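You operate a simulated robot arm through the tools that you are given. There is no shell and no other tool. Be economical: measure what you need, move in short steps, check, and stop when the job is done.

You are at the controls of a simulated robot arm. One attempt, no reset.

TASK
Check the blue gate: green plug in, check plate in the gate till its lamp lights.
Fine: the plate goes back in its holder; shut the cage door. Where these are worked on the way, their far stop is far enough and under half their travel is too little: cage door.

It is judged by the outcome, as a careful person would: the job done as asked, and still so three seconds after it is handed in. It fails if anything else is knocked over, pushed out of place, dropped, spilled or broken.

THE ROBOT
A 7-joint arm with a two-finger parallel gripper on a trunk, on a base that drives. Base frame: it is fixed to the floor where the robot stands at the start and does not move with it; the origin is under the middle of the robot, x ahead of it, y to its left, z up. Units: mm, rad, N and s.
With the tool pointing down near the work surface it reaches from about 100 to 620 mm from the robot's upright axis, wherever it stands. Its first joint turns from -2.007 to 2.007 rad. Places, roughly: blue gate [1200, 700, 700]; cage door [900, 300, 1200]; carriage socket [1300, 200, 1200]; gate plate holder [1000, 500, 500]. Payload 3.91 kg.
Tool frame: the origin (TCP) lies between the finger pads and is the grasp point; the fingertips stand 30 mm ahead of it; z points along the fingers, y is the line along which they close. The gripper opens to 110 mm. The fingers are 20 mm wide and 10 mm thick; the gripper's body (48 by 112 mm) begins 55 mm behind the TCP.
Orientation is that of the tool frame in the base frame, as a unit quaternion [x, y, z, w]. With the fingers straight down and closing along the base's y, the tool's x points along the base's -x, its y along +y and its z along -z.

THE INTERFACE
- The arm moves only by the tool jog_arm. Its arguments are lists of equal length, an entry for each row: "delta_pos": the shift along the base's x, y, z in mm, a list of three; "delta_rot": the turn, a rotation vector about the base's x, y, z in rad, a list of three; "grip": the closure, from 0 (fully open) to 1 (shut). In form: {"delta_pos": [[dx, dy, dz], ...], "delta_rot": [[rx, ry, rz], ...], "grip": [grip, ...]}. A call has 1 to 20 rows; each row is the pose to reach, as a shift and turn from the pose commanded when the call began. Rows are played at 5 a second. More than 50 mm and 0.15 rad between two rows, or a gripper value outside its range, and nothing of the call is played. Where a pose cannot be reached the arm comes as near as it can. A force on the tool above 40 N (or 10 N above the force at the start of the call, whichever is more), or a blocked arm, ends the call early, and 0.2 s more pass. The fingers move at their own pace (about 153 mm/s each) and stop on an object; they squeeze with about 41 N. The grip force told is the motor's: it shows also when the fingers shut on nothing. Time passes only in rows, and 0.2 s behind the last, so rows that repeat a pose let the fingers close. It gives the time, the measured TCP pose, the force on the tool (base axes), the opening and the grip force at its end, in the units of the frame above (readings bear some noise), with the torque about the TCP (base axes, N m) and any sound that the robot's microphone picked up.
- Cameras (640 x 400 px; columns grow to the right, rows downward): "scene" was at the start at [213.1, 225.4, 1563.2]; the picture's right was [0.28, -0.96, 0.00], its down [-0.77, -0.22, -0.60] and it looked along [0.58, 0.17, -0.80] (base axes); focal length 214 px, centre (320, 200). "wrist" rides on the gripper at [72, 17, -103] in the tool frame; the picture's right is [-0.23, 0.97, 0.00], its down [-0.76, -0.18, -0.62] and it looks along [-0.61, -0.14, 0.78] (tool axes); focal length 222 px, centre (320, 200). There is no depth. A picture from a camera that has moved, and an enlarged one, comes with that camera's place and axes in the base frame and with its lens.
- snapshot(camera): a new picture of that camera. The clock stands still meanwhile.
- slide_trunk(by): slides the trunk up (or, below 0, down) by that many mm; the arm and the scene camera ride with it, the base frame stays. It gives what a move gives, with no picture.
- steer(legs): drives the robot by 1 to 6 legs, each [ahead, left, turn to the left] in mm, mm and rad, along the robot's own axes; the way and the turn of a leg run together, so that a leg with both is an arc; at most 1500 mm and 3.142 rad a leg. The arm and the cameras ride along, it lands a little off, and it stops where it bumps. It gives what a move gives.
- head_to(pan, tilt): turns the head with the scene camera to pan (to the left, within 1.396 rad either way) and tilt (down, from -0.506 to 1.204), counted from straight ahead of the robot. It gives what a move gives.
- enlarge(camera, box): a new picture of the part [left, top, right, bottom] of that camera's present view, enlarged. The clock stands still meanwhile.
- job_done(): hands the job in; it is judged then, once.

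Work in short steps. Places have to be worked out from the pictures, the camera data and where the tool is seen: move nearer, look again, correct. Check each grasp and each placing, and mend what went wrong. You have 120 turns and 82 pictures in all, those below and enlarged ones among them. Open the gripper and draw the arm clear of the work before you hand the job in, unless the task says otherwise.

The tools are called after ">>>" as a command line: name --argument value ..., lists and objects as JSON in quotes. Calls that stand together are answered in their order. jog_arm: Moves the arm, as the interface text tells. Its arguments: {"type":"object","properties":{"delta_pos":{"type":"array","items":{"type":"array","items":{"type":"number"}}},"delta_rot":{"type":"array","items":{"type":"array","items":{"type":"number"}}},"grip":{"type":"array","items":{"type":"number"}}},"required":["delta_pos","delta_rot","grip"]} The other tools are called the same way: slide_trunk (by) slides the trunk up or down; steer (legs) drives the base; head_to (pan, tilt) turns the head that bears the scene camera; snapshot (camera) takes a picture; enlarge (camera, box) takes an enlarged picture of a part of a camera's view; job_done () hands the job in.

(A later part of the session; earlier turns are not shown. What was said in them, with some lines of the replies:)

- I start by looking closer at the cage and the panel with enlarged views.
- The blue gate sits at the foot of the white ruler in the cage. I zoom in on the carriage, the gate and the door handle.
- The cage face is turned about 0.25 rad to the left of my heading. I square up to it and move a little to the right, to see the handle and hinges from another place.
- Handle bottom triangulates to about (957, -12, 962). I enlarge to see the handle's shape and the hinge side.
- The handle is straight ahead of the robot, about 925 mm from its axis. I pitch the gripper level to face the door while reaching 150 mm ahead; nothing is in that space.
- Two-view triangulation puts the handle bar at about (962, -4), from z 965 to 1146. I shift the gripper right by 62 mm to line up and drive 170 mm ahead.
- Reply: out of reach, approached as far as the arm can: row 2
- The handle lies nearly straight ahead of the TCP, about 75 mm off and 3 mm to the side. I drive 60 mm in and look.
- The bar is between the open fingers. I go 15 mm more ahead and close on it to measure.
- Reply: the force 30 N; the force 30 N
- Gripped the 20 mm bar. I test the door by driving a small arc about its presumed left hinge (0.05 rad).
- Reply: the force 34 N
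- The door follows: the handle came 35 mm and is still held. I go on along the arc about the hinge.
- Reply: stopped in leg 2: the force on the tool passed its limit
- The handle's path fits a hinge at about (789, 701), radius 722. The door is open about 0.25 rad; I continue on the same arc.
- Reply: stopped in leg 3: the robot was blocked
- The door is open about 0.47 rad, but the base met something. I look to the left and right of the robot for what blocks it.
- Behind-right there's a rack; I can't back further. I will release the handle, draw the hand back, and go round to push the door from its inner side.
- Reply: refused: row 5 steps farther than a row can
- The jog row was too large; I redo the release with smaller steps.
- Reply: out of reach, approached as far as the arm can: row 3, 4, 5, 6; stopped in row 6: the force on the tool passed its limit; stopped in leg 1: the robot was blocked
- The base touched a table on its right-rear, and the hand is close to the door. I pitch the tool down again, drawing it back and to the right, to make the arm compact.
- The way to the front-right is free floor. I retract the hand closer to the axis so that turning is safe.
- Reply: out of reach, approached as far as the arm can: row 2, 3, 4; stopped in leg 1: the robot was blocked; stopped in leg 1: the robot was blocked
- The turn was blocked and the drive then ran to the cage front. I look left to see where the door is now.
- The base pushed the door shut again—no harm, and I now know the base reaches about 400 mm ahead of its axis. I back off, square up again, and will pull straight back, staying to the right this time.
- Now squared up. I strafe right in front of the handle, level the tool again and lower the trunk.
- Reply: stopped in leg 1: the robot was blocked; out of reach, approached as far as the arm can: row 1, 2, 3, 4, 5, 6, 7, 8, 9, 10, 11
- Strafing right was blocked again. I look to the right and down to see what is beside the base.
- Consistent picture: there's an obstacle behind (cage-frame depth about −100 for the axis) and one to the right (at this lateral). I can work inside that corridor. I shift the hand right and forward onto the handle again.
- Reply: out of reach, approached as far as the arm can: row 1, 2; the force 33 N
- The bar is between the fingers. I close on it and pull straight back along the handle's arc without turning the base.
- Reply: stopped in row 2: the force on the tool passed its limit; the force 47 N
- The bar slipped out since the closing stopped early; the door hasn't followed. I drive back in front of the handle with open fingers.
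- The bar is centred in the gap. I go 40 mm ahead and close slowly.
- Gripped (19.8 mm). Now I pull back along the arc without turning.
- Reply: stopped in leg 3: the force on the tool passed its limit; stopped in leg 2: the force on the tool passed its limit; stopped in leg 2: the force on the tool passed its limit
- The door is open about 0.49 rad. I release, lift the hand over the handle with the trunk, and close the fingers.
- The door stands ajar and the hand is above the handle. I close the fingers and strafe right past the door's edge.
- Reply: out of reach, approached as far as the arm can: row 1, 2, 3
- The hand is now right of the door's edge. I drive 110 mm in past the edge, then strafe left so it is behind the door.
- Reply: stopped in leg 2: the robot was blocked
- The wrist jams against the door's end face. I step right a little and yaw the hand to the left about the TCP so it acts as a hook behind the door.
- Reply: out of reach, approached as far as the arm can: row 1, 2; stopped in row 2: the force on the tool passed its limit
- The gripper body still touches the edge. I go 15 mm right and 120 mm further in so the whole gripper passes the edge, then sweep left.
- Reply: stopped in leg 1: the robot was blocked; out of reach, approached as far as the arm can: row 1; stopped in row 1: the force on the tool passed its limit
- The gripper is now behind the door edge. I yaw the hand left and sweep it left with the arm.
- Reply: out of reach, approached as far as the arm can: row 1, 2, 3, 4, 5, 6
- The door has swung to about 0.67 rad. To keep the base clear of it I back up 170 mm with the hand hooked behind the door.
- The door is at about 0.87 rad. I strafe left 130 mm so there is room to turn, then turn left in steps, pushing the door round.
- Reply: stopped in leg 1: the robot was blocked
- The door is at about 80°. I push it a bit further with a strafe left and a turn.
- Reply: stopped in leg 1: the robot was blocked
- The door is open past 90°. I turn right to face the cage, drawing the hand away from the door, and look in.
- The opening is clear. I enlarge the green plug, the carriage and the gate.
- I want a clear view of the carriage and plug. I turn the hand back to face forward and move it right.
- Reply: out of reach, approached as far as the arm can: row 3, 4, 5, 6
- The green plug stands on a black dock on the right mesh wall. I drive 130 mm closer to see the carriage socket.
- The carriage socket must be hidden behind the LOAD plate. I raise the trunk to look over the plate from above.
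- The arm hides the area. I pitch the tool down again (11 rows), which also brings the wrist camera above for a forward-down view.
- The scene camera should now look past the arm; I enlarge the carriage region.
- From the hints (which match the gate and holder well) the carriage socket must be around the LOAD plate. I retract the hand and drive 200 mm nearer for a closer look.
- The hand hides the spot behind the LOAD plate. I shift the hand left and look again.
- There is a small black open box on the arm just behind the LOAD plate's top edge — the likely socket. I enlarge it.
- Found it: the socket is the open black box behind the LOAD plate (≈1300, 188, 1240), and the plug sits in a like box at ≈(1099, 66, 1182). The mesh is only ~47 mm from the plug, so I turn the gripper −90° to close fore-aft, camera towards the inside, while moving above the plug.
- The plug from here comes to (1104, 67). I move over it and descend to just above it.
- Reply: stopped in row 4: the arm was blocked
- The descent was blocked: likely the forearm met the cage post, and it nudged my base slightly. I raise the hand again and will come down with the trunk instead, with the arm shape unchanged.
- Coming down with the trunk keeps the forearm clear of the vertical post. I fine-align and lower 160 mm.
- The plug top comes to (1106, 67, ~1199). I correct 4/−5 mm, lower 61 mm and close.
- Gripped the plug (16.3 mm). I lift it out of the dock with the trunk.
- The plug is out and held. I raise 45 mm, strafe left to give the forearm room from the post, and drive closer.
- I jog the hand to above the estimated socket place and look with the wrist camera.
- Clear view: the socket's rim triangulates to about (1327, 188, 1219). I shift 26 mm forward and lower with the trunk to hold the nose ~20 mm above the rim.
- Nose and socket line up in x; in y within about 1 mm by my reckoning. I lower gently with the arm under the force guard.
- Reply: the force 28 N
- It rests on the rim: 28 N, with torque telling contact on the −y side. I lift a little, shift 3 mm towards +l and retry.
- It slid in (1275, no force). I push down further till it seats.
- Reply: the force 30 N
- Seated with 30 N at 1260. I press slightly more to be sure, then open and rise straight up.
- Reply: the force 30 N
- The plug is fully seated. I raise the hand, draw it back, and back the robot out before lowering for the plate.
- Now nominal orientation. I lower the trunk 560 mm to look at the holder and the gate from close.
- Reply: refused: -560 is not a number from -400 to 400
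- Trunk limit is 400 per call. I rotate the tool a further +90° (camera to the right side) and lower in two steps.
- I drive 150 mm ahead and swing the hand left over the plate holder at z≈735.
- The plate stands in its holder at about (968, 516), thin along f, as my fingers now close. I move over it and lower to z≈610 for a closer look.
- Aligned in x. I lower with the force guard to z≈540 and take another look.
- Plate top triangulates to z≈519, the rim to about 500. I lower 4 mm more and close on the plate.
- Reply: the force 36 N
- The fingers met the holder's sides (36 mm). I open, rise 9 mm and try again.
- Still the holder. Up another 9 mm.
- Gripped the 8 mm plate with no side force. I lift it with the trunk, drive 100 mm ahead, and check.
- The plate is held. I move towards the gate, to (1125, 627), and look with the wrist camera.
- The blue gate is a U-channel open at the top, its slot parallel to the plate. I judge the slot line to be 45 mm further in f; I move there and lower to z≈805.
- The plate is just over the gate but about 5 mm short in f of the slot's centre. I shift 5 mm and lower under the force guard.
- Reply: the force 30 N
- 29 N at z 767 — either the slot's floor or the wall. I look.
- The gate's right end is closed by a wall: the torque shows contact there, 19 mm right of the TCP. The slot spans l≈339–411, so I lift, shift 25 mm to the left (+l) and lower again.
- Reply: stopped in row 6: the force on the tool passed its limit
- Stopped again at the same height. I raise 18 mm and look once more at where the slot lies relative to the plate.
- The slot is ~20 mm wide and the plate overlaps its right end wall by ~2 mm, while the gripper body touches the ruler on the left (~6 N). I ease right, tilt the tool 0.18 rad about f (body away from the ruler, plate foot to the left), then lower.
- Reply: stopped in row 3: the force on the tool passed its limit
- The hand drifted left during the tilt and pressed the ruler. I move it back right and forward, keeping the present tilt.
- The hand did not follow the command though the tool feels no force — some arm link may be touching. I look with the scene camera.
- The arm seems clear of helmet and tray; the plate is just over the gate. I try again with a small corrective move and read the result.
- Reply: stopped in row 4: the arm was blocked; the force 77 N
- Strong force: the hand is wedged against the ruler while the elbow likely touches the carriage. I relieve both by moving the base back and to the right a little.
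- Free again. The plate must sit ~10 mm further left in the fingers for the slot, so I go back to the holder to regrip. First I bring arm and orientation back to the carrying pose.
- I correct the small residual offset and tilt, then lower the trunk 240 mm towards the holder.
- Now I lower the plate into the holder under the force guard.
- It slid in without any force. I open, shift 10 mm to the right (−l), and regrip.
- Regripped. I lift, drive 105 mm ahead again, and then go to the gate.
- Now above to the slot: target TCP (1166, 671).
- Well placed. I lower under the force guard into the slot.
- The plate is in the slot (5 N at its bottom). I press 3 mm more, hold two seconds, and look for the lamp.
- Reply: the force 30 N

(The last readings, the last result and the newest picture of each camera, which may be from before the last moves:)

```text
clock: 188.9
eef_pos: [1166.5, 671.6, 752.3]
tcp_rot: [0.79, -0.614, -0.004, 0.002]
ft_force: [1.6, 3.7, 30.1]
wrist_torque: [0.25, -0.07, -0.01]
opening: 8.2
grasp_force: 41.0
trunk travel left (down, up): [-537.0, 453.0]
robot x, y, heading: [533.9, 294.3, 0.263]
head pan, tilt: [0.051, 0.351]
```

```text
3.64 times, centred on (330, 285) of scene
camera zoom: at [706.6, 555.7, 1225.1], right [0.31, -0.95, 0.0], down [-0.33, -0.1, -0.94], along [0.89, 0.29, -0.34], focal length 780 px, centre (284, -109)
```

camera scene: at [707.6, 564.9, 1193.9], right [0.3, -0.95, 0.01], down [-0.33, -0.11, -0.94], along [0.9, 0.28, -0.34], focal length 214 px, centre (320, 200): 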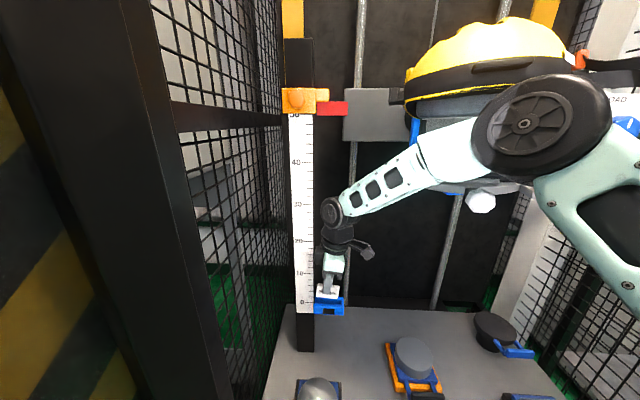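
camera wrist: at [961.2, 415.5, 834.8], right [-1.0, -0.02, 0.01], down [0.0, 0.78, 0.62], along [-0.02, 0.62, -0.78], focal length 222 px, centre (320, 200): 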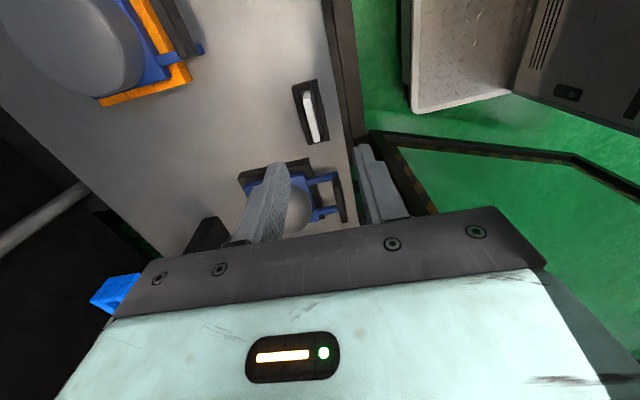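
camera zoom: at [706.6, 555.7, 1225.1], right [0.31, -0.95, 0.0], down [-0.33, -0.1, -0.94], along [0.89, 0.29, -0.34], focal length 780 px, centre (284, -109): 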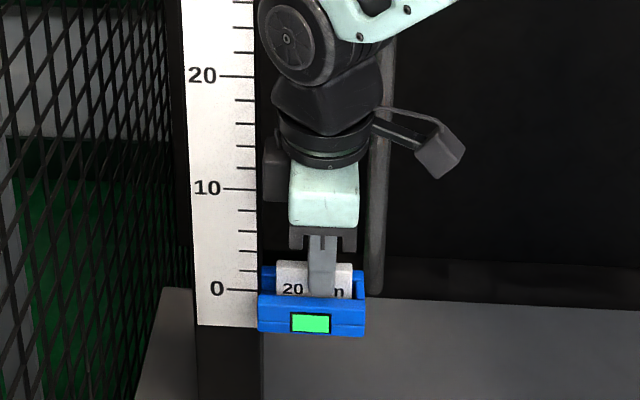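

The gate's lamp is lit green. I lift the plate straight out and retrace the way to the holder.

>>> jog_arm --delta_pos '[[0, 0, 10], [0, 0, 25], [0, 0, 45], [0, 0, 68], [-26, -33, 68], [-52, -67, 68], [-78, -100, 68], [-103, -133, 68]]' --delta_rot '[[0, 0, 0], [0, 0, 0], [0, 0, 0], [0, 0, 0], [0, 0, 0], [0, 0, 0], [0, 0, 0], [0, 0, 0]]' --grip '[1, 1, 1, 1, 1, 1, 1, 1]'

>>> steer --legs '[[-100, 0, 0]]'

```text
clock: 190.7
eef_pos: [1059.2, 536.4, 819.1]
tcp_rot: [0.79, -0.614, -0.004, 0.004]
ft_force: [-1.6, 0.0, 0.4]
wrist_torque: [0.01, 0.01, 0.03]
opening: 8.6
grasp_force: 41.9
trunk travel left (down, up): [-537.0, 453.0]
robot x, y, heading: [535.6, 292.3, 0.262]
head pan, tilt: [0.051, 0.351]
```

```text
clock: 191.8
eef_pos: [961.7, 508.4, 819.1]
tcp_rot: [0.789, -0.615, -0.004, 0.005]
ft_force: [0.3, 0.0, -0.4]
wrist_torque: [-0.03, 0.03, 0.0]
opening: 8.3
grasp_force: 41.0
trunk travel left (down, up): [-537.0, 453.0]
robot x, y, heading: [438.4, 268.5, 0.256]
head pan, tilt: [0.051, 0.351]
```

>>> jog_arm --delta_pos '[[5.4, 3.6, 0], [5.4, 3.6, 0]]' --delta_rot '[[0, 0, 0], [0, 0, 0]]' --grip '[1, 1]'

>>> slide_trunk --by -220

```text
clock: 192.4
eef_pos: [967.5, 512.3, 820.2]
tcp_rot: [0.789, -0.614, -0.005, 0.004]
ft_force: [0.0, -0.1, 0.0]
wrist_torque: [-0.01, 0.01, -0.02]
opening: 8.4
grasp_force: 41.2
trunk travel left (down, up): [-537.0, 453.0]
robot x, y, heading: [435.8, 261.8, 0.255]
head pan, tilt: [0.051, 0.351]
```

```text
clock: 194.8
eef_pos: [967.4, 512.0, 599.1]
tcp_rot: [0.789, -0.615, -0.005, 0.003]
ft_force: [0.9, 0.6, 0.2]
wrist_torque: [0.01, -0.02, -0.01]
opening: 8.7
grasp_force: 41.2
trunk travel left (down, up): [-317.0, 673.0]
robot x, y, heading: [433.8, 266.4, 0.262]
head pan, tilt: [0.051, 0.351]
```

Aligned with the regrip place (967, 512). I lower the plate into the holder under the force guard.

>>> jog_arm --delta_pos '[[0, 0, -10], [0, 0, -20], [0, 0, -26], [0, 0, -32], [0, 0, -38], [0, 0, -43], [0, 0, -46]]' --delta_rot '[[0, 0, 0], [0, 0, 0], [0, 0, 0], [0, 0, 0], [0, 0, 0], [0, 0, 0], [0, 0, 0]]' --grip '[1, 1, 1, 1, 1, 1, 1]'

```text
clock: 196.3
eef_pos: [967.8, 511.9, 552.4]
tcp_rot: [0.788, -0.615, -0.005, 0.005]
ft_force: [0.0, -0.9, -0.3]
wrist_torque: [0.01, -0.01, -0.02]
opening: 8.4
grasp_force: 41.3
trunk travel left (down, up): [-317.0, 673.0]
robot x, y, heading: [438.5, 267.7, 0.256]
head pan, tilt: [0.051, 0.351]
```

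In without force. I lower 3 mm more to seat it, then open and rise.

>>> jog_arm --delta_pos '[[0, 0, -2], [0, 0, -3], [0, 0, -3]]' --delta_rot '[[0, 0, 0], [0, 0, 0], [0, 0, 0]]' --grip '[1, 1, 1]'

>>> jog_arm --delta_pos '[[0, 0, 0], [0, 0, 0], [0, 0, 0], [0, 0, 15], [0, 0, 50], [0, 0, 90], [0, 0, 130]]' --delta_rot '[[0, 0, 0], [0, 0, 0], [0, 0, 0], [0, 0, 0], [0, 0, 0], [0, 0, 0], [0, 0, 0]]' --grip '[0.85, 0.8, 0.8, 0.8, 0.8, 0.8, 0.8]'

```text
clock: 197.2
eef_pos: [969.1, 512.5, 552.0]
tcp_rot: [0.788, -0.615, -0.003, 0.003]
ft_force: [-0.4, -2.8, 29.9]
wrist_torque: [-0.03, 0.03, 0.01]
opening: 8.4
grasp_force: 41.1
trunk travel left (down, up): [-317.0, 673.0]
robot x, y, heading: [435.4, 263.5, 0.259]
head pan, tilt: [0.051, 0.351]
```

```text
clock: 198.8
eef_pos: [967.5, 509.2, 679.9]
tcp_rot: [0.788, -0.615, -0.004, 0.005]
ft_force: [0.3, -0.5, 0.7]
wrist_torque: [-0.01, 0.0, 0.0]
opening: 22.1
grasp_force: 0.0
trunk travel left (down, up): [-317.0, 673.0]
robot x, y, heading: [436.2, 266.5, 0.258]
head pan, tilt: [0.051, 0.351]
```

The plate is seated in its holder. Now for the door: I back the robot out of the cage, raise the trunk above handle height, and turn the tool to nominal with the fingers shut.

>>> steer --legs '[[-200, 0, 0]]'

>>> slide_trunk --by 400

>>> slide_trunk --by 125

>>> jog_arm --delta_pos '[[-25, -2, 0], [-50, -5, 0], [-75, -7, 0], [-100, -9, 0], [-125, -11, 0], [-150, -13, 0], [-175, -15, 0], [-200, -18, 0], [-225, -20, 0], [-250, -22, 0], [-275, -25, 0]]' --delta_rot '[[0, 0, -0.143], [0, 0, -0.286], [0, 0, -0.429], [0, 0, -0.572], [0, 0, -0.715], [0, 0, -0.858], [0, 0, -1.0], [0, 0, -1.143], [0, 0, -1.286], [0, 0, -1.429], [0, 0, -1.571]]' --grip '[1, 1, 1, 1, 1, 1, 1, 1, 1, 1, 1]'

```text
clock: 200.3
eef_pos: [773.0, 460.9, 678.8]
tcp_rot: [0.79, -0.613, -0.004, 0.004]
ft_force: [0.0, 0.0, -0.4]
wrist_torque: [-0.05, 0.0, 0.02]
opening: 22.1
grasp_force: 0.0
trunk travel left (down, up): [-317.0, 673.0]
robot x, y, heading: [244.9, 214.7, 0.268]
head pan, tilt: [0.051, 0.351]
```

```text
clock: 204.2
eef_pos: [773.0, 460.1, 1079.2]
tcp_rot: [0.79, -0.613, -0.005, 0.004]
ft_force: [-0.1, -0.3, 0.8]
wrist_torque: [0.0, -0.01, 0.0]
opening: 22.0
grasp_force: 0.0
trunk travel left (down, up): [-717.0, 273.0]
robot x, y, heading: [243.5, 216.9, 0.264]
head pan, tilt: [0.051, 0.351]
```

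```text
clock: 205.7
eef_pos: [773.3, 460.5, 1203.5]
tcp_rot: [0.79, -0.613, -0.004, 0.004]
ft_force: [0.6, -0.3, 0.2]
wrist_torque: [-0.01, -0.01, -0.01]
opening: 22.2
grasp_force: 0.0
trunk travel left (down, up): [-842.0, 148.0]
robot x, y, heading: [244.7, 216.4, 0.261]
head pan, tilt: [0.051, 0.351]
```

```text
clock: 208.1
eef_pos: [499.1, 436.4, 1203.8]
tcp_rot: [-0.125, 0.992, 0.005, 0.0]
ft_force: [-0.6, 0.5, -0.9]
wrist_torque: [-0.02, 0.04, 0.03]
opening: 0.1
grasp_force: 37.9
trunk travel left (down, up): [-842.0, 148.0]
robot x, y, heading: [245.8, 216.8, 0.259]
head pan, tilt: [0.051, 0.351]
```

I drive back to the rear limit and a bit left, then take the last picture of the door to measure it.

>>> steer --legs '[[-360, 40, 0]]'

>>> head_to --pan 0.7 --tilt 0.5

>>> snapshot --camera "scene"

```text
clock: 210.4
eef_pos: [143.0, 383.1, 1203.3]
tcp_rot: [-0.129, 0.992, 0.006, -0.001]
ft_force: [0.6, 0.1, 0.2]
wrist_torque: [0.0, 0.01, 0.01]
opening: 0.0
grasp_force: 38.2
trunk travel left (down, up): [-842.0, 148.0]
robot x, y, heading: [-114.4, 162.0, 0.266]
head pan, tilt: [0.051, 0.351]
```

```text
clock: 211.4
eef_pos: [141.9, 381.9, 1202.7]
tcp_rot: [-0.128, 0.992, 0.006, 0.0]
ft_force: [-0.1, -0.3, -0.1]
wrist_torque: [-0.01, 0.01, 0.02]
opening: 0.1
grasp_force: 37.4
trunk travel left (down, up): [-842.0, 148.0]
robot x, y, heading: [-113.6, 161.6, 0.272]
head pan, tilt: [0.7, 0.499]
```

```text
0 pictures are left
camera scene: at [22.0, 470.8, 1516.1], right [0.82, -0.57, 0.0], down [-0.27, -0.39, -0.88], along [0.5, 0.72, -0.48], focal length 214 px, centre (320, 200)
```

scene: 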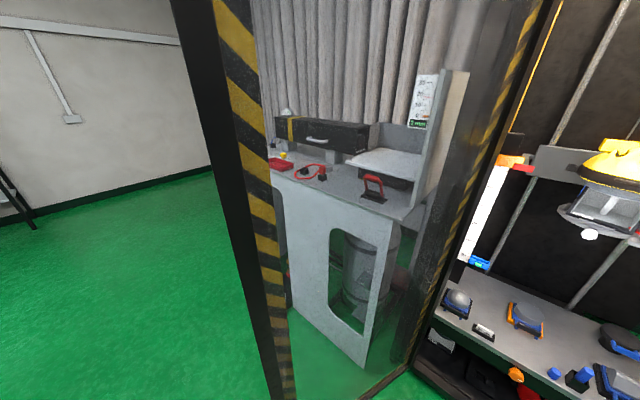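

The door's free edge is at about (45, 655), open ~1.76 rad. I draw the hand back, strafe the base left 85 mm, then reach the hand round the door's free edge to its outer side.

>>> jog_arm --delta_pos '[[-36, -10, 0], [-72, -20, 0], [-108, -29, 0]]' --delta_rot '[[0, 0, 0], [0, 0, 0], [0, 0, 0]]' --grip '[1, 1, 1]'

>>> steer --legs '[[0, 85, -0.015]]'

```text
clock: 212.2
eef_pos: [37.2, 352.5, 1202.3]
tcp_rot: [-0.125, 0.992, 0.007, 0.002]
ft_force: [0.3, 0.4, 0.3]
wrist_torque: [-0.02, 0.01, 0.02]
opening: 0.0
grasp_force: 37.6
trunk travel left (down, up): [-842.0, 148.0]
robot x, y, heading: [-114.1, 162.9, 0.271]
head pan, tilt: [0.7, 0.499]
```

```text
clock: 213.3
eef_pos: [17.2, 434.3, 1203.3]
tcp_rot: [-0.12, 0.993, 0.005, 0.0]
ft_force: [-0.4, 0.3, 0.5]
wrist_torque: [-0.02, 0.0, 0.0]
opening: 0.2
grasp_force: 37.6
trunk travel left (down, up): [-842.0, 148.0]
robot x, y, heading: [-133.7, 244.5, 0.252]
head pan, tilt: [0.7, 0.499]
```

>>> jog_arm --delta_pos '[[-10, 41, 0], [-21, 81, 0], [-31, 122, 0], [-42, 163, 0], [-52, 203, 0], [-62, 244, 0], [-73, 285, 0]]' --delta_rot '[[0, 0, 0], [0, 0, 0], [0, 0, 0], [0, 0, 0], [0, 0, 0], [0, 0, 0], [0, 0, 0]]' --grip '[1, 1, 1, 1, 1, 1, 1]'

```text
clock: 213.7
eef_pos: [28.9, 435.9, 1195.7]
tcp_rot: [-0.119, 0.993, -0.008, 0.015]
ft_force: [-0.7, -0.6, 0.6]
wrist_torque: [0.05, -0.05, 0.02]
opening: 0.0
grasp_force: 37.4
trunk travel left (down, up): [-842.0, 148.0]
robot x, y, heading: [-138.6, 244.2, 0.253]
head pan, tilt: [0.7, 0.499]
stopped in row 1: the force on the tool passed its limit (the readings are from after the stop); the commanded pose is now the measured one
```

The hand met my own mast, so that way is closed. New plan: bring the hand ahead, turn the robot to face left, reach past the door's free edge with the level tool hooked to the right, and pull the door back.

>>> jog_arm --delta_pos '[[0, -8, 5], [38, 2, 7], [79, 12, 7], [120, 22, 7], [160, 32, 7], [200, 42, 7], [212, 0, 7], [223, -42, 7], [234, -84, 7]]' --delta_rot '[[0, 0, 0], [0, 0, 0], [0, 0, 0], [0, 0, 0], [0, 0, 0], [0, 0, 0], [0, 0, 0], [0, 0, 0], [0, 0, 0]]' --grip '[1, 1, 1, 1, 1, 1, 1, 1, 1]'

>>> steer --legs '[[130, -140, 0]]'

>>> steer --legs '[[0, 0, 1.55]]'

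```text
clock: 215.7
eef_pos: [271.6, 363.3, 1207.9]
tcp_rot: [-0.119, 0.993, -0.009, 0.014]
ft_force: [-0.4, 1.1, 0.2]
wrist_torque: [-0.02, 0.0, 0.0]
opening: 0.0
grasp_force: 38.1
out of reach, approached as far as the arm can: row 9
trunk travel left (down, up): [-842.0, 148.0]
robot x, y, heading: [-136.4, 241.3, 0.252]
head pan, tilt: [0.7, 0.499]
```

```text
clock: 217.2
eef_pos: [429.6, 258.3, 1207.8]
tcp_rot: [-0.12, 0.993, -0.009, 0.013]
ft_force: [0.0, 0.8, 0.9]
wrist_torque: [-0.01, 0.01, -0.01]
opening: 0.0
grasp_force: 37.6
trunk travel left (down, up): [-842.0, 148.0]
robot x, y, heading: [25.9, 139.8, 0.256]
head pan, tilt: [0.7, 0.499]
```

```text
clock: 221.4
eef_pos: [-94.3, 545.2, 1208.6]
tcp_rot: [0.785, -0.619, -0.003, -0.015]
ft_force: [-1.1, -0.6, 1.8]
wrist_torque: [0.02, -0.03, 0.0]
opening: 0.0
grasp_force: 37.7
trunk travel left (down, up): [-842.0, 148.0]
robot x, y, heading: [24.4, 143.0, 1.819]
head pan, tilt: [0.7, 0.499]
```

The turn worked. Now I level the tool, pointing left past the door's free edge (TCP f≈45, well short of the edge at f≈206).

>>> jog_arm --delta_pos '[[-4, 15, 0], [-8, 30, 0], [-11, 45, 0], [-15, 60, 0], [-19, 75, 0], [-23, 90, 0], [-27, 105, 0], [-31, 120, 0], [-34, 135, 0], [-38, 150, 0], [-42, 165, 0]]' --delta_rot '[[0.138, 0.0353, 0], [0.277, 0.0705, 0], [0.415, 0.106, 0], [0.553, 0.141, 0], [0.692, 0.176, 0], [0.83, 0.212, 0], [0.969, 0.247, 0], [1.107, 0.282, 0], [1.245, 0.317, 0], [1.384, 0.353, 0], [1.522, 0.388, 0]]' --grip '[1, 1, 1, 1, 1, 1, 1, 1, 1, 1, 1]'

```text
clock: 223.8
eef_pos: [-180.5, 739.6, 1194.2]
tcp_rot: [-0.543, 0.438, 0.564, 0.441]
ft_force: [-0.3, -0.3, -0.3]
wrist_torque: [0.02, 0.0, 0.04]
opening: 0.0
grasp_force: 37.5
out of reach, approached as far as the arm can: row 1, 2, 3, 4, 5, 6, 7, 8, 9, 10, 11
trunk travel left (down, up): [-842.0, 148.0]
robot x, y, heading: [21.5, 138.8, 1.82]
head pan, tilt: [0.7, 0.499]
```

Past the edge: TCP at f≈8, l≈761, pointing left. Now I yaw the hand right about the TCP so that it points along the door's outer side.

>>> jog_arm --delta_pos '[[0, 0, 0], [0, 0, 0], [0, 0, 0], [0, 0, 0], [0, 0, 0], [0, 0, 0], [0, 0, 0], [0, 0, 0], [0, 0, 0]]' --delta_rot '[[0, 0, -0.133], [0, 0, -0.267], [0, 0, -0.4], [0, 0, -0.533], [0, 0, -0.667], [0, 0, -0.8], [0, 0, -0.933], [0, 0, -1.067], [0, 0, -1.2]]' --grip '[1, 1, 1, 1, 1, 1, 1, 1, 1]'

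```text
clock: 225.8
eef_pos: [-179.6, 739.9, 1193.2]
tcp_rot: [-0.201, 0.669, 0.216, 0.682]
ft_force: [-0.2, 0.2, -0.3]
wrist_torque: [0.01, -0.02, 0.04]
opening: 0.0
grasp_force: 38.2
trunk travel left (down, up): [-842.0, 148.0]
robot x, y, heading: [22.9, 137.6, 1.823]
head pan, tilt: [0.7, 0.499]
```

The hand now points along +f outside the door. I strafe 230 mm right (deeper behind the door) and then back up to pull the door round.

>>> steer --legs '[[0, -230, 0]]'

>>> steer --legs '[[-200, 0, 0]]'

```text
clock: 227.6
eef_pos: [40.9, 797.6, 1192.7]
tcp_rot: [-0.205, 0.668, 0.22, 0.681]
ft_force: [0.5, 0.8, 0.6]
wrist_torque: [-0.01, 0.0, 0.01]
opening: 0.0
grasp_force: 37.1
trunk travel left (down, up): [-842.0, 148.0]
robot x, y, heading: [250.4, 196.7, 1.83]
head pan, tilt: [0.7, 0.499]
```

```text
clock: 228.6
eef_pos: [45.8, 750.2, 1193.1]
tcp_rot: [-0.208, 0.669, 0.227, 0.677]
ft_force: [0.7, 0.7, -0.5]
wrist_torque: [0.03, 0.01, -0.02]
opening: 0.0
grasp_force: 37.7
trunk travel left (down, up): [-842.0, 148.0]
robot x, y, heading: [261.8, 151.4, 1.835]
head pan, tilt: [0.7, 0.499]
stopped in leg 1: the force on the tool passed its limit (the readings are from after the stop); the commanded pose is now the measured one
```

Contact with the door at the expected place. I go on pulling in shorter moves.

>>> steer --legs '[[-60, 0, 0]]'

>>> steer --legs '[[-80, 0, 0]]'

```text
clock: 229.5
eef_pos: [61.6, 694.8, 1193.2]
tcp_rot: [-0.209, 0.669, 0.226, 0.677]
ft_force: [-0.2, 0.7, 0.5]
wrist_torque: [-0.02, 0.01, -0.03]
opening: 0.3
grasp_force: 37.9
trunk travel left (down, up): [-842.0, 148.0]
robot x, y, heading: [272.6, 92.8, 1.831]
head pan, tilt: [0.7, 0.499]
```

```text
clock: 230.6
eef_pos: [79.4, 616.7, 1193.4]
tcp_rot: [-0.208, 0.669, 0.227, 0.677]
ft_force: [-0.1, 0.7, 0.4]
wrist_torque: [0.02, -0.02, 0.02]
opening: 0.0
grasp_force: 37.8
trunk travel left (down, up): [-842.0, 148.0]
robot x, y, heading: [296.9, 20.9, 1.84]
head pan, tilt: [0.7, 0.499]
```

The door has been swung inwards freely. Now I move the base out of the door's sweep (its left = away from the cage), keeping the hand on the outer side.

>>> steer --legs '[[0, 280, 0], [-37, 0, 0]]'

>>> steer --legs '[[0, 0, -0.7]]'

```text
clock: 233.0
eef_pos: [-179.7, 509.3, 1193.5]
tcp_rot: [-0.208, 0.669, 0.226, 0.677]
ft_force: [-0.4, 1.0, 0.1]
wrist_torque: [-0.01, 0.0, -0.01]
opening: 0.0
grasp_force: 37.7
trunk travel left (down, up): [-842.0, 148.0]
robot x, y, heading: [36.8, -88.6, 1.831]
head pan, tilt: [0.7, 0.499]
```

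```text
clock: 234.6
eef_pos: [39.2, 544.4, 1194.9]
tcp_rot: [-0.089, 0.7, 0.107, 0.7]
ft_force: [-5.2, -1.6, 0.7]
wrist_torque: [-0.01, -0.01, -0.04]
opening: 0.0
grasp_force: 38.0
trunk travel left (down, up): [-842.0, 148.0]
robot x, y, heading: [34.7, -89.5, 1.459]
head pan, tilt: [0.7, 0.499]
stopped in leg 1: the force on the tool passed its limit (the readings are from after the stop); the commanded pose is now the measured one
```

The fingertips touched the door's end: the door is still at ~1.62 rad, so it only follows the hand. I go back behind it and pull further.

>>> steer --legs '[[0, 0, 0.372], [80, 0, 0], [0, -280, 0]]'

>>> steer --legs '[[-60, 0, 0], [-60, 0, 0], [-50, 0, 0]]'

```text
clock: 238.3
eef_pos: [59.7, 654.6, 1193.9]
tcp_rot: [-0.216, 0.672, 0.234, 0.669]
ft_force: [0.4, 0.3, 0.1]
wrist_torque: [-0.03, -0.02, 0.02]
opening: 0.2
grasp_force: 37.3
trunk travel left (down, up): [-842.0, 148.0]
robot x, y, heading: [286.1, 64.8, 1.833]
head pan, tilt: [0.7, 0.499]
```

```text
clock: 240.4
eef_pos: [102.1, 490.8, 1194.6]
tcp_rot: [-0.217, 0.671, 0.235, 0.669]
ft_force: [-0.1, -0.5, -0.4]
wrist_torque: [0.0, -0.05, 0.0]
opening: 0.1
grasp_force: 37.4
trunk travel left (down, up): [-842.0, 148.0]
robot x, y, heading: [326.7, -98.2, 1.833]
head pan, tilt: [0.7, 0.499]
```

The hand is now at l≈450 with the door ahead of it. I move the base left and forward again, then turn right so the hand sweeps the door towards the cage.

>>> steer --legs '[[-22, 0, 0], [0, 275, 0], [105, 0, 0]]'

>>> steer --legs '[[0, 0, -0.7]]'

```text
clock: 243.5
eef_pos: [-191.7, 500.7, 1192.9]
tcp_rot: [-0.218, 0.671, 0.235, 0.669]
ft_force: [0.2, -0.4, -0.3]
wrist_torque: [-0.01, 0.01, 0.01]
opening: 0.0
grasp_force: 37.8
trunk travel left (down, up): [-842.0, 148.0]
robot x, y, heading: [31.1, -94.2, 1.834]
head pan, tilt: [0.7, 0.499]
```

```text
clock: 245.4
eef_pos: [141.5, 527.6, 1194.1]
tcp_rot: [-0.032, 0.704, 0.048, 0.708]
ft_force: [0.2, -0.1, 0.1]
wrist_torque: [0.02, 0.03, 0.01]
opening: 0.2
grasp_force: 37.8
trunk travel left (down, up): [-842.0, 148.0]
robot x, y, heading: [32.0, -88.9, 1.276]
head pan, tilt: [0.7, 0.499]
stopped in leg 1: the robot was blocked; the commanded pose is now the measured one
```

The base's corner met an obstacle. I step 45 mm clear and go on turning right.

>>> steer --legs '[[45, -10, 0], [0, 0, -0.6]]'

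```text
clock: 246.2
eef_pos: [136.7, 534.3, 1194.5]
tcp_rot: [-0.038, 0.704, 0.055, 0.707]
ft_force: [0.6, 0.3, 0.6]
wrist_torque: [0.02, -0.02, 0.0]
opening: 0.0
grasp_force: 37.8
trunk travel left (down, up): [-842.0, 148.0]
robot x, y, heading: [37.3, -85.0, 1.273]
head pan, tilt: [0.7, 0.499]
stopped in leg 1: the robot was blocked; the commanded pose is now the measured one
```

The forearm jams on the door's end face this way. Better: facing left the base is narrow enough to pass the door's free edge; I drive past it to the outer side and will push the door shut with the base from there. First turn back, sidestep and drive ahead past the edge.

>>> steer --legs '[[0, 0, 0.56], [0, 138, 0], [1050, 0, 0]]'

```text
clock: 254.2
eef_pos: [-589.3, 1520.2, 1193.7]
tcp_rot: [-0.225, 0.669, 0.238, 0.667]
ft_force: [1.0, 0.3, 1.4]
wrist_torque: [0.0, 0.0, 0.0]
opening: 0.0
grasp_force: 37.9
trunk travel left (down, up): [-842.0, 148.0]
robot x, y, heading: [-361.6, 934.8, 1.82]
head pan, tilt: [0.7, 0.499]
```

Passed freely; the robot is now on the door's outer side. I strafe right 290 mm and drive backwards, pushing the door round with the base.

>>> steer --legs '[[0, -290, 0], [-600, 0, 0], [-560, 0, 0]]'

```text
clock: 262.1
eef_pos: [-19.5, 449.2, 1191.9]
tcp_rot: [-0.224, 0.669, 0.238, 0.667]
ft_force: [0.1, 1.0, 0.1]
wrist_torque: [-0.04, -0.01, 0.01]
opening: 0.1
grasp_force: 38.2
trunk travel left (down, up): [-842.0, 148.0]
robot x, y, heading: [204.6, -141.5, 1.815]
head pan, tilt: [0.7, 0.499]
```

The door has been swept to roughly 0.7 rad. I step clear and turn right to face the cage again.

>>> steer --legs '[[135, 0, 0], [0, 115, 0], [0, 0, -1.57]]'

```text
clock: 268.0
eef_pos: [651.5, 196.6, 1192.9]
tcp_rot: [0.313, 0.633, -0.302, 0.641]
ft_force: [0.2, 0.9, 0.2]
wrist_torque: [-0.02, 0.02, 0.01]
opening: 0.0
grasp_force: 37.6
trunk travel left (down, up): [-842.0, 148.0]
robot x, y, heading: [67.0, -34.4, 0.257]
head pan, tilt: [0.7, 0.499]
```

Facing the cage, the hand at f≈680 now lies between me and the door. I drive ahead so the hand's side pushes the door shut, with the tool's force limit as guard.

>>> steer --legs '[[130, 0, 0], [130, 0, 0]]'

```text
clock: 270.1
eef_pos: [876.4, 253.9, 1192.9]
tcp_rot: [0.312, 0.632, -0.307, 0.64]
ft_force: [-3.5, -3.0, 1.8]
wrist_torque: [0.07, 0.08, 0.32]
opening: 0.0
grasp_force: 37.7
trunk travel left (down, up): [-842.0, 148.0]
robot x, y, heading: [299.3, 23.5, 0.249]
head pan, tilt: [0.7, 0.499]
stopped in leg 2: the force on the tool passed its limit (the readings are from after the stop); the commanded pose is now the measured one
```

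The stop at f≈912 fits the hand's body meeting the shut door's face (938). To be sure, I back off, strafe right towards the handle side and push there again.

>>> steer --legs '[[-50, 0, 0], [0, -165, 0]]'

>>> steer --legs '[[80, 0, 0]]'

```text
clock: 272.1
eef_pos: [870.6, 89.1, 1192.2]
tcp_rot: [0.311, 0.633, -0.307, 0.639]
ft_force: [-0.4, 0.4, 0.8]
wrist_torque: [0.05, 0.0, -0.01]
opening: 0.1
grasp_force: 38.1
trunk travel left (down, up): [-842.0, 148.0]
robot x, y, heading: [290.8, -144.1, 0.254]
head pan, tilt: [0.7, 0.499]
```

```text
clock: 273.1
eef_pos: [916.0, 100.0, 1192.1]
tcp_rot: [0.31, 0.632, -0.311, 0.638]
ft_force: [-5.3, -2.7, 2.2]
wrist_torque: [0.12, 0.11, 0.41]
opening: 0.2
grasp_force: 37.6
trunk travel left (down, up): [-842.0, 148.0]
robot x, y, heading: [340.4, -131.6, 0.251]
head pan, tilt: [0.7, 0.499]
stopped in leg 1: the force on the tool passed its limit (the readings are from after the stop); the commanded pose is now the measured one
```

Contact comes at the same depth (f≈912) here as near the hinge side, so the door is flush with the cage: shut. I back the robot clear and open the gripper.

>>> steer --legs '[[-250, 0, 0]]'

>>> jog_arm --delta_pos '[[0, 0, 0], [0, 0, 0], [0, 0, 0]]' --delta_rot '[[0, 0, 0], [0, 0, 0], [0, 0, 0]]' --grip '[0.5, 0, 0]'

```text
clock: 274.9
eef_pos: [677.9, 38.9, 1191.7]
tcp_rot: [0.31, 0.632, -0.312, 0.638]
ft_force: [-0.2, -0.6, 1.0]
wrist_torque: [-0.03, 0.0, 0.01]
opening: 0.3
grasp_force: 37.6
trunk travel left (down, up): [-842.0, 148.0]
robot x, y, heading: [98.9, -193.2, 0.25]
head pan, tilt: [0.7, 0.499]
```

```text
clock: 275.7
eef_pos: [677.7, 38.1, 1193.3]
tcp_rot: [0.31, 0.632, -0.312, 0.638]
ft_force: [-0.3, 0.1, 0.2]
wrist_torque: [0.0, -0.04, 0.0]
opening: 109.8
grasp_force: 0.2
trunk travel left (down, up): [-842.0, 148.0]
robot x, y, heading: [102.0, -193.2, 0.252]
head pan, tilt: [0.7, 0.499]
5 turns are left
```

All steps are done and the arm is clear of the work; I hand the job in.

>>> job_done

```text
The job is handed in.
```

I plugged in the green plug and put the check plate in the blue gate, where its lamp lit green. The plate then went back in its holder and I shut the cage door. I had no pictures left at the end, so I judged the door shut by touch: the hand met it at the same depth near the hinge and near the handle.

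While I was at the gate, the gripper wedged against the ruler beside it with about 75 N. I backed off at once. The ruler showed no visible shift in the later picture, but I did not measure it.
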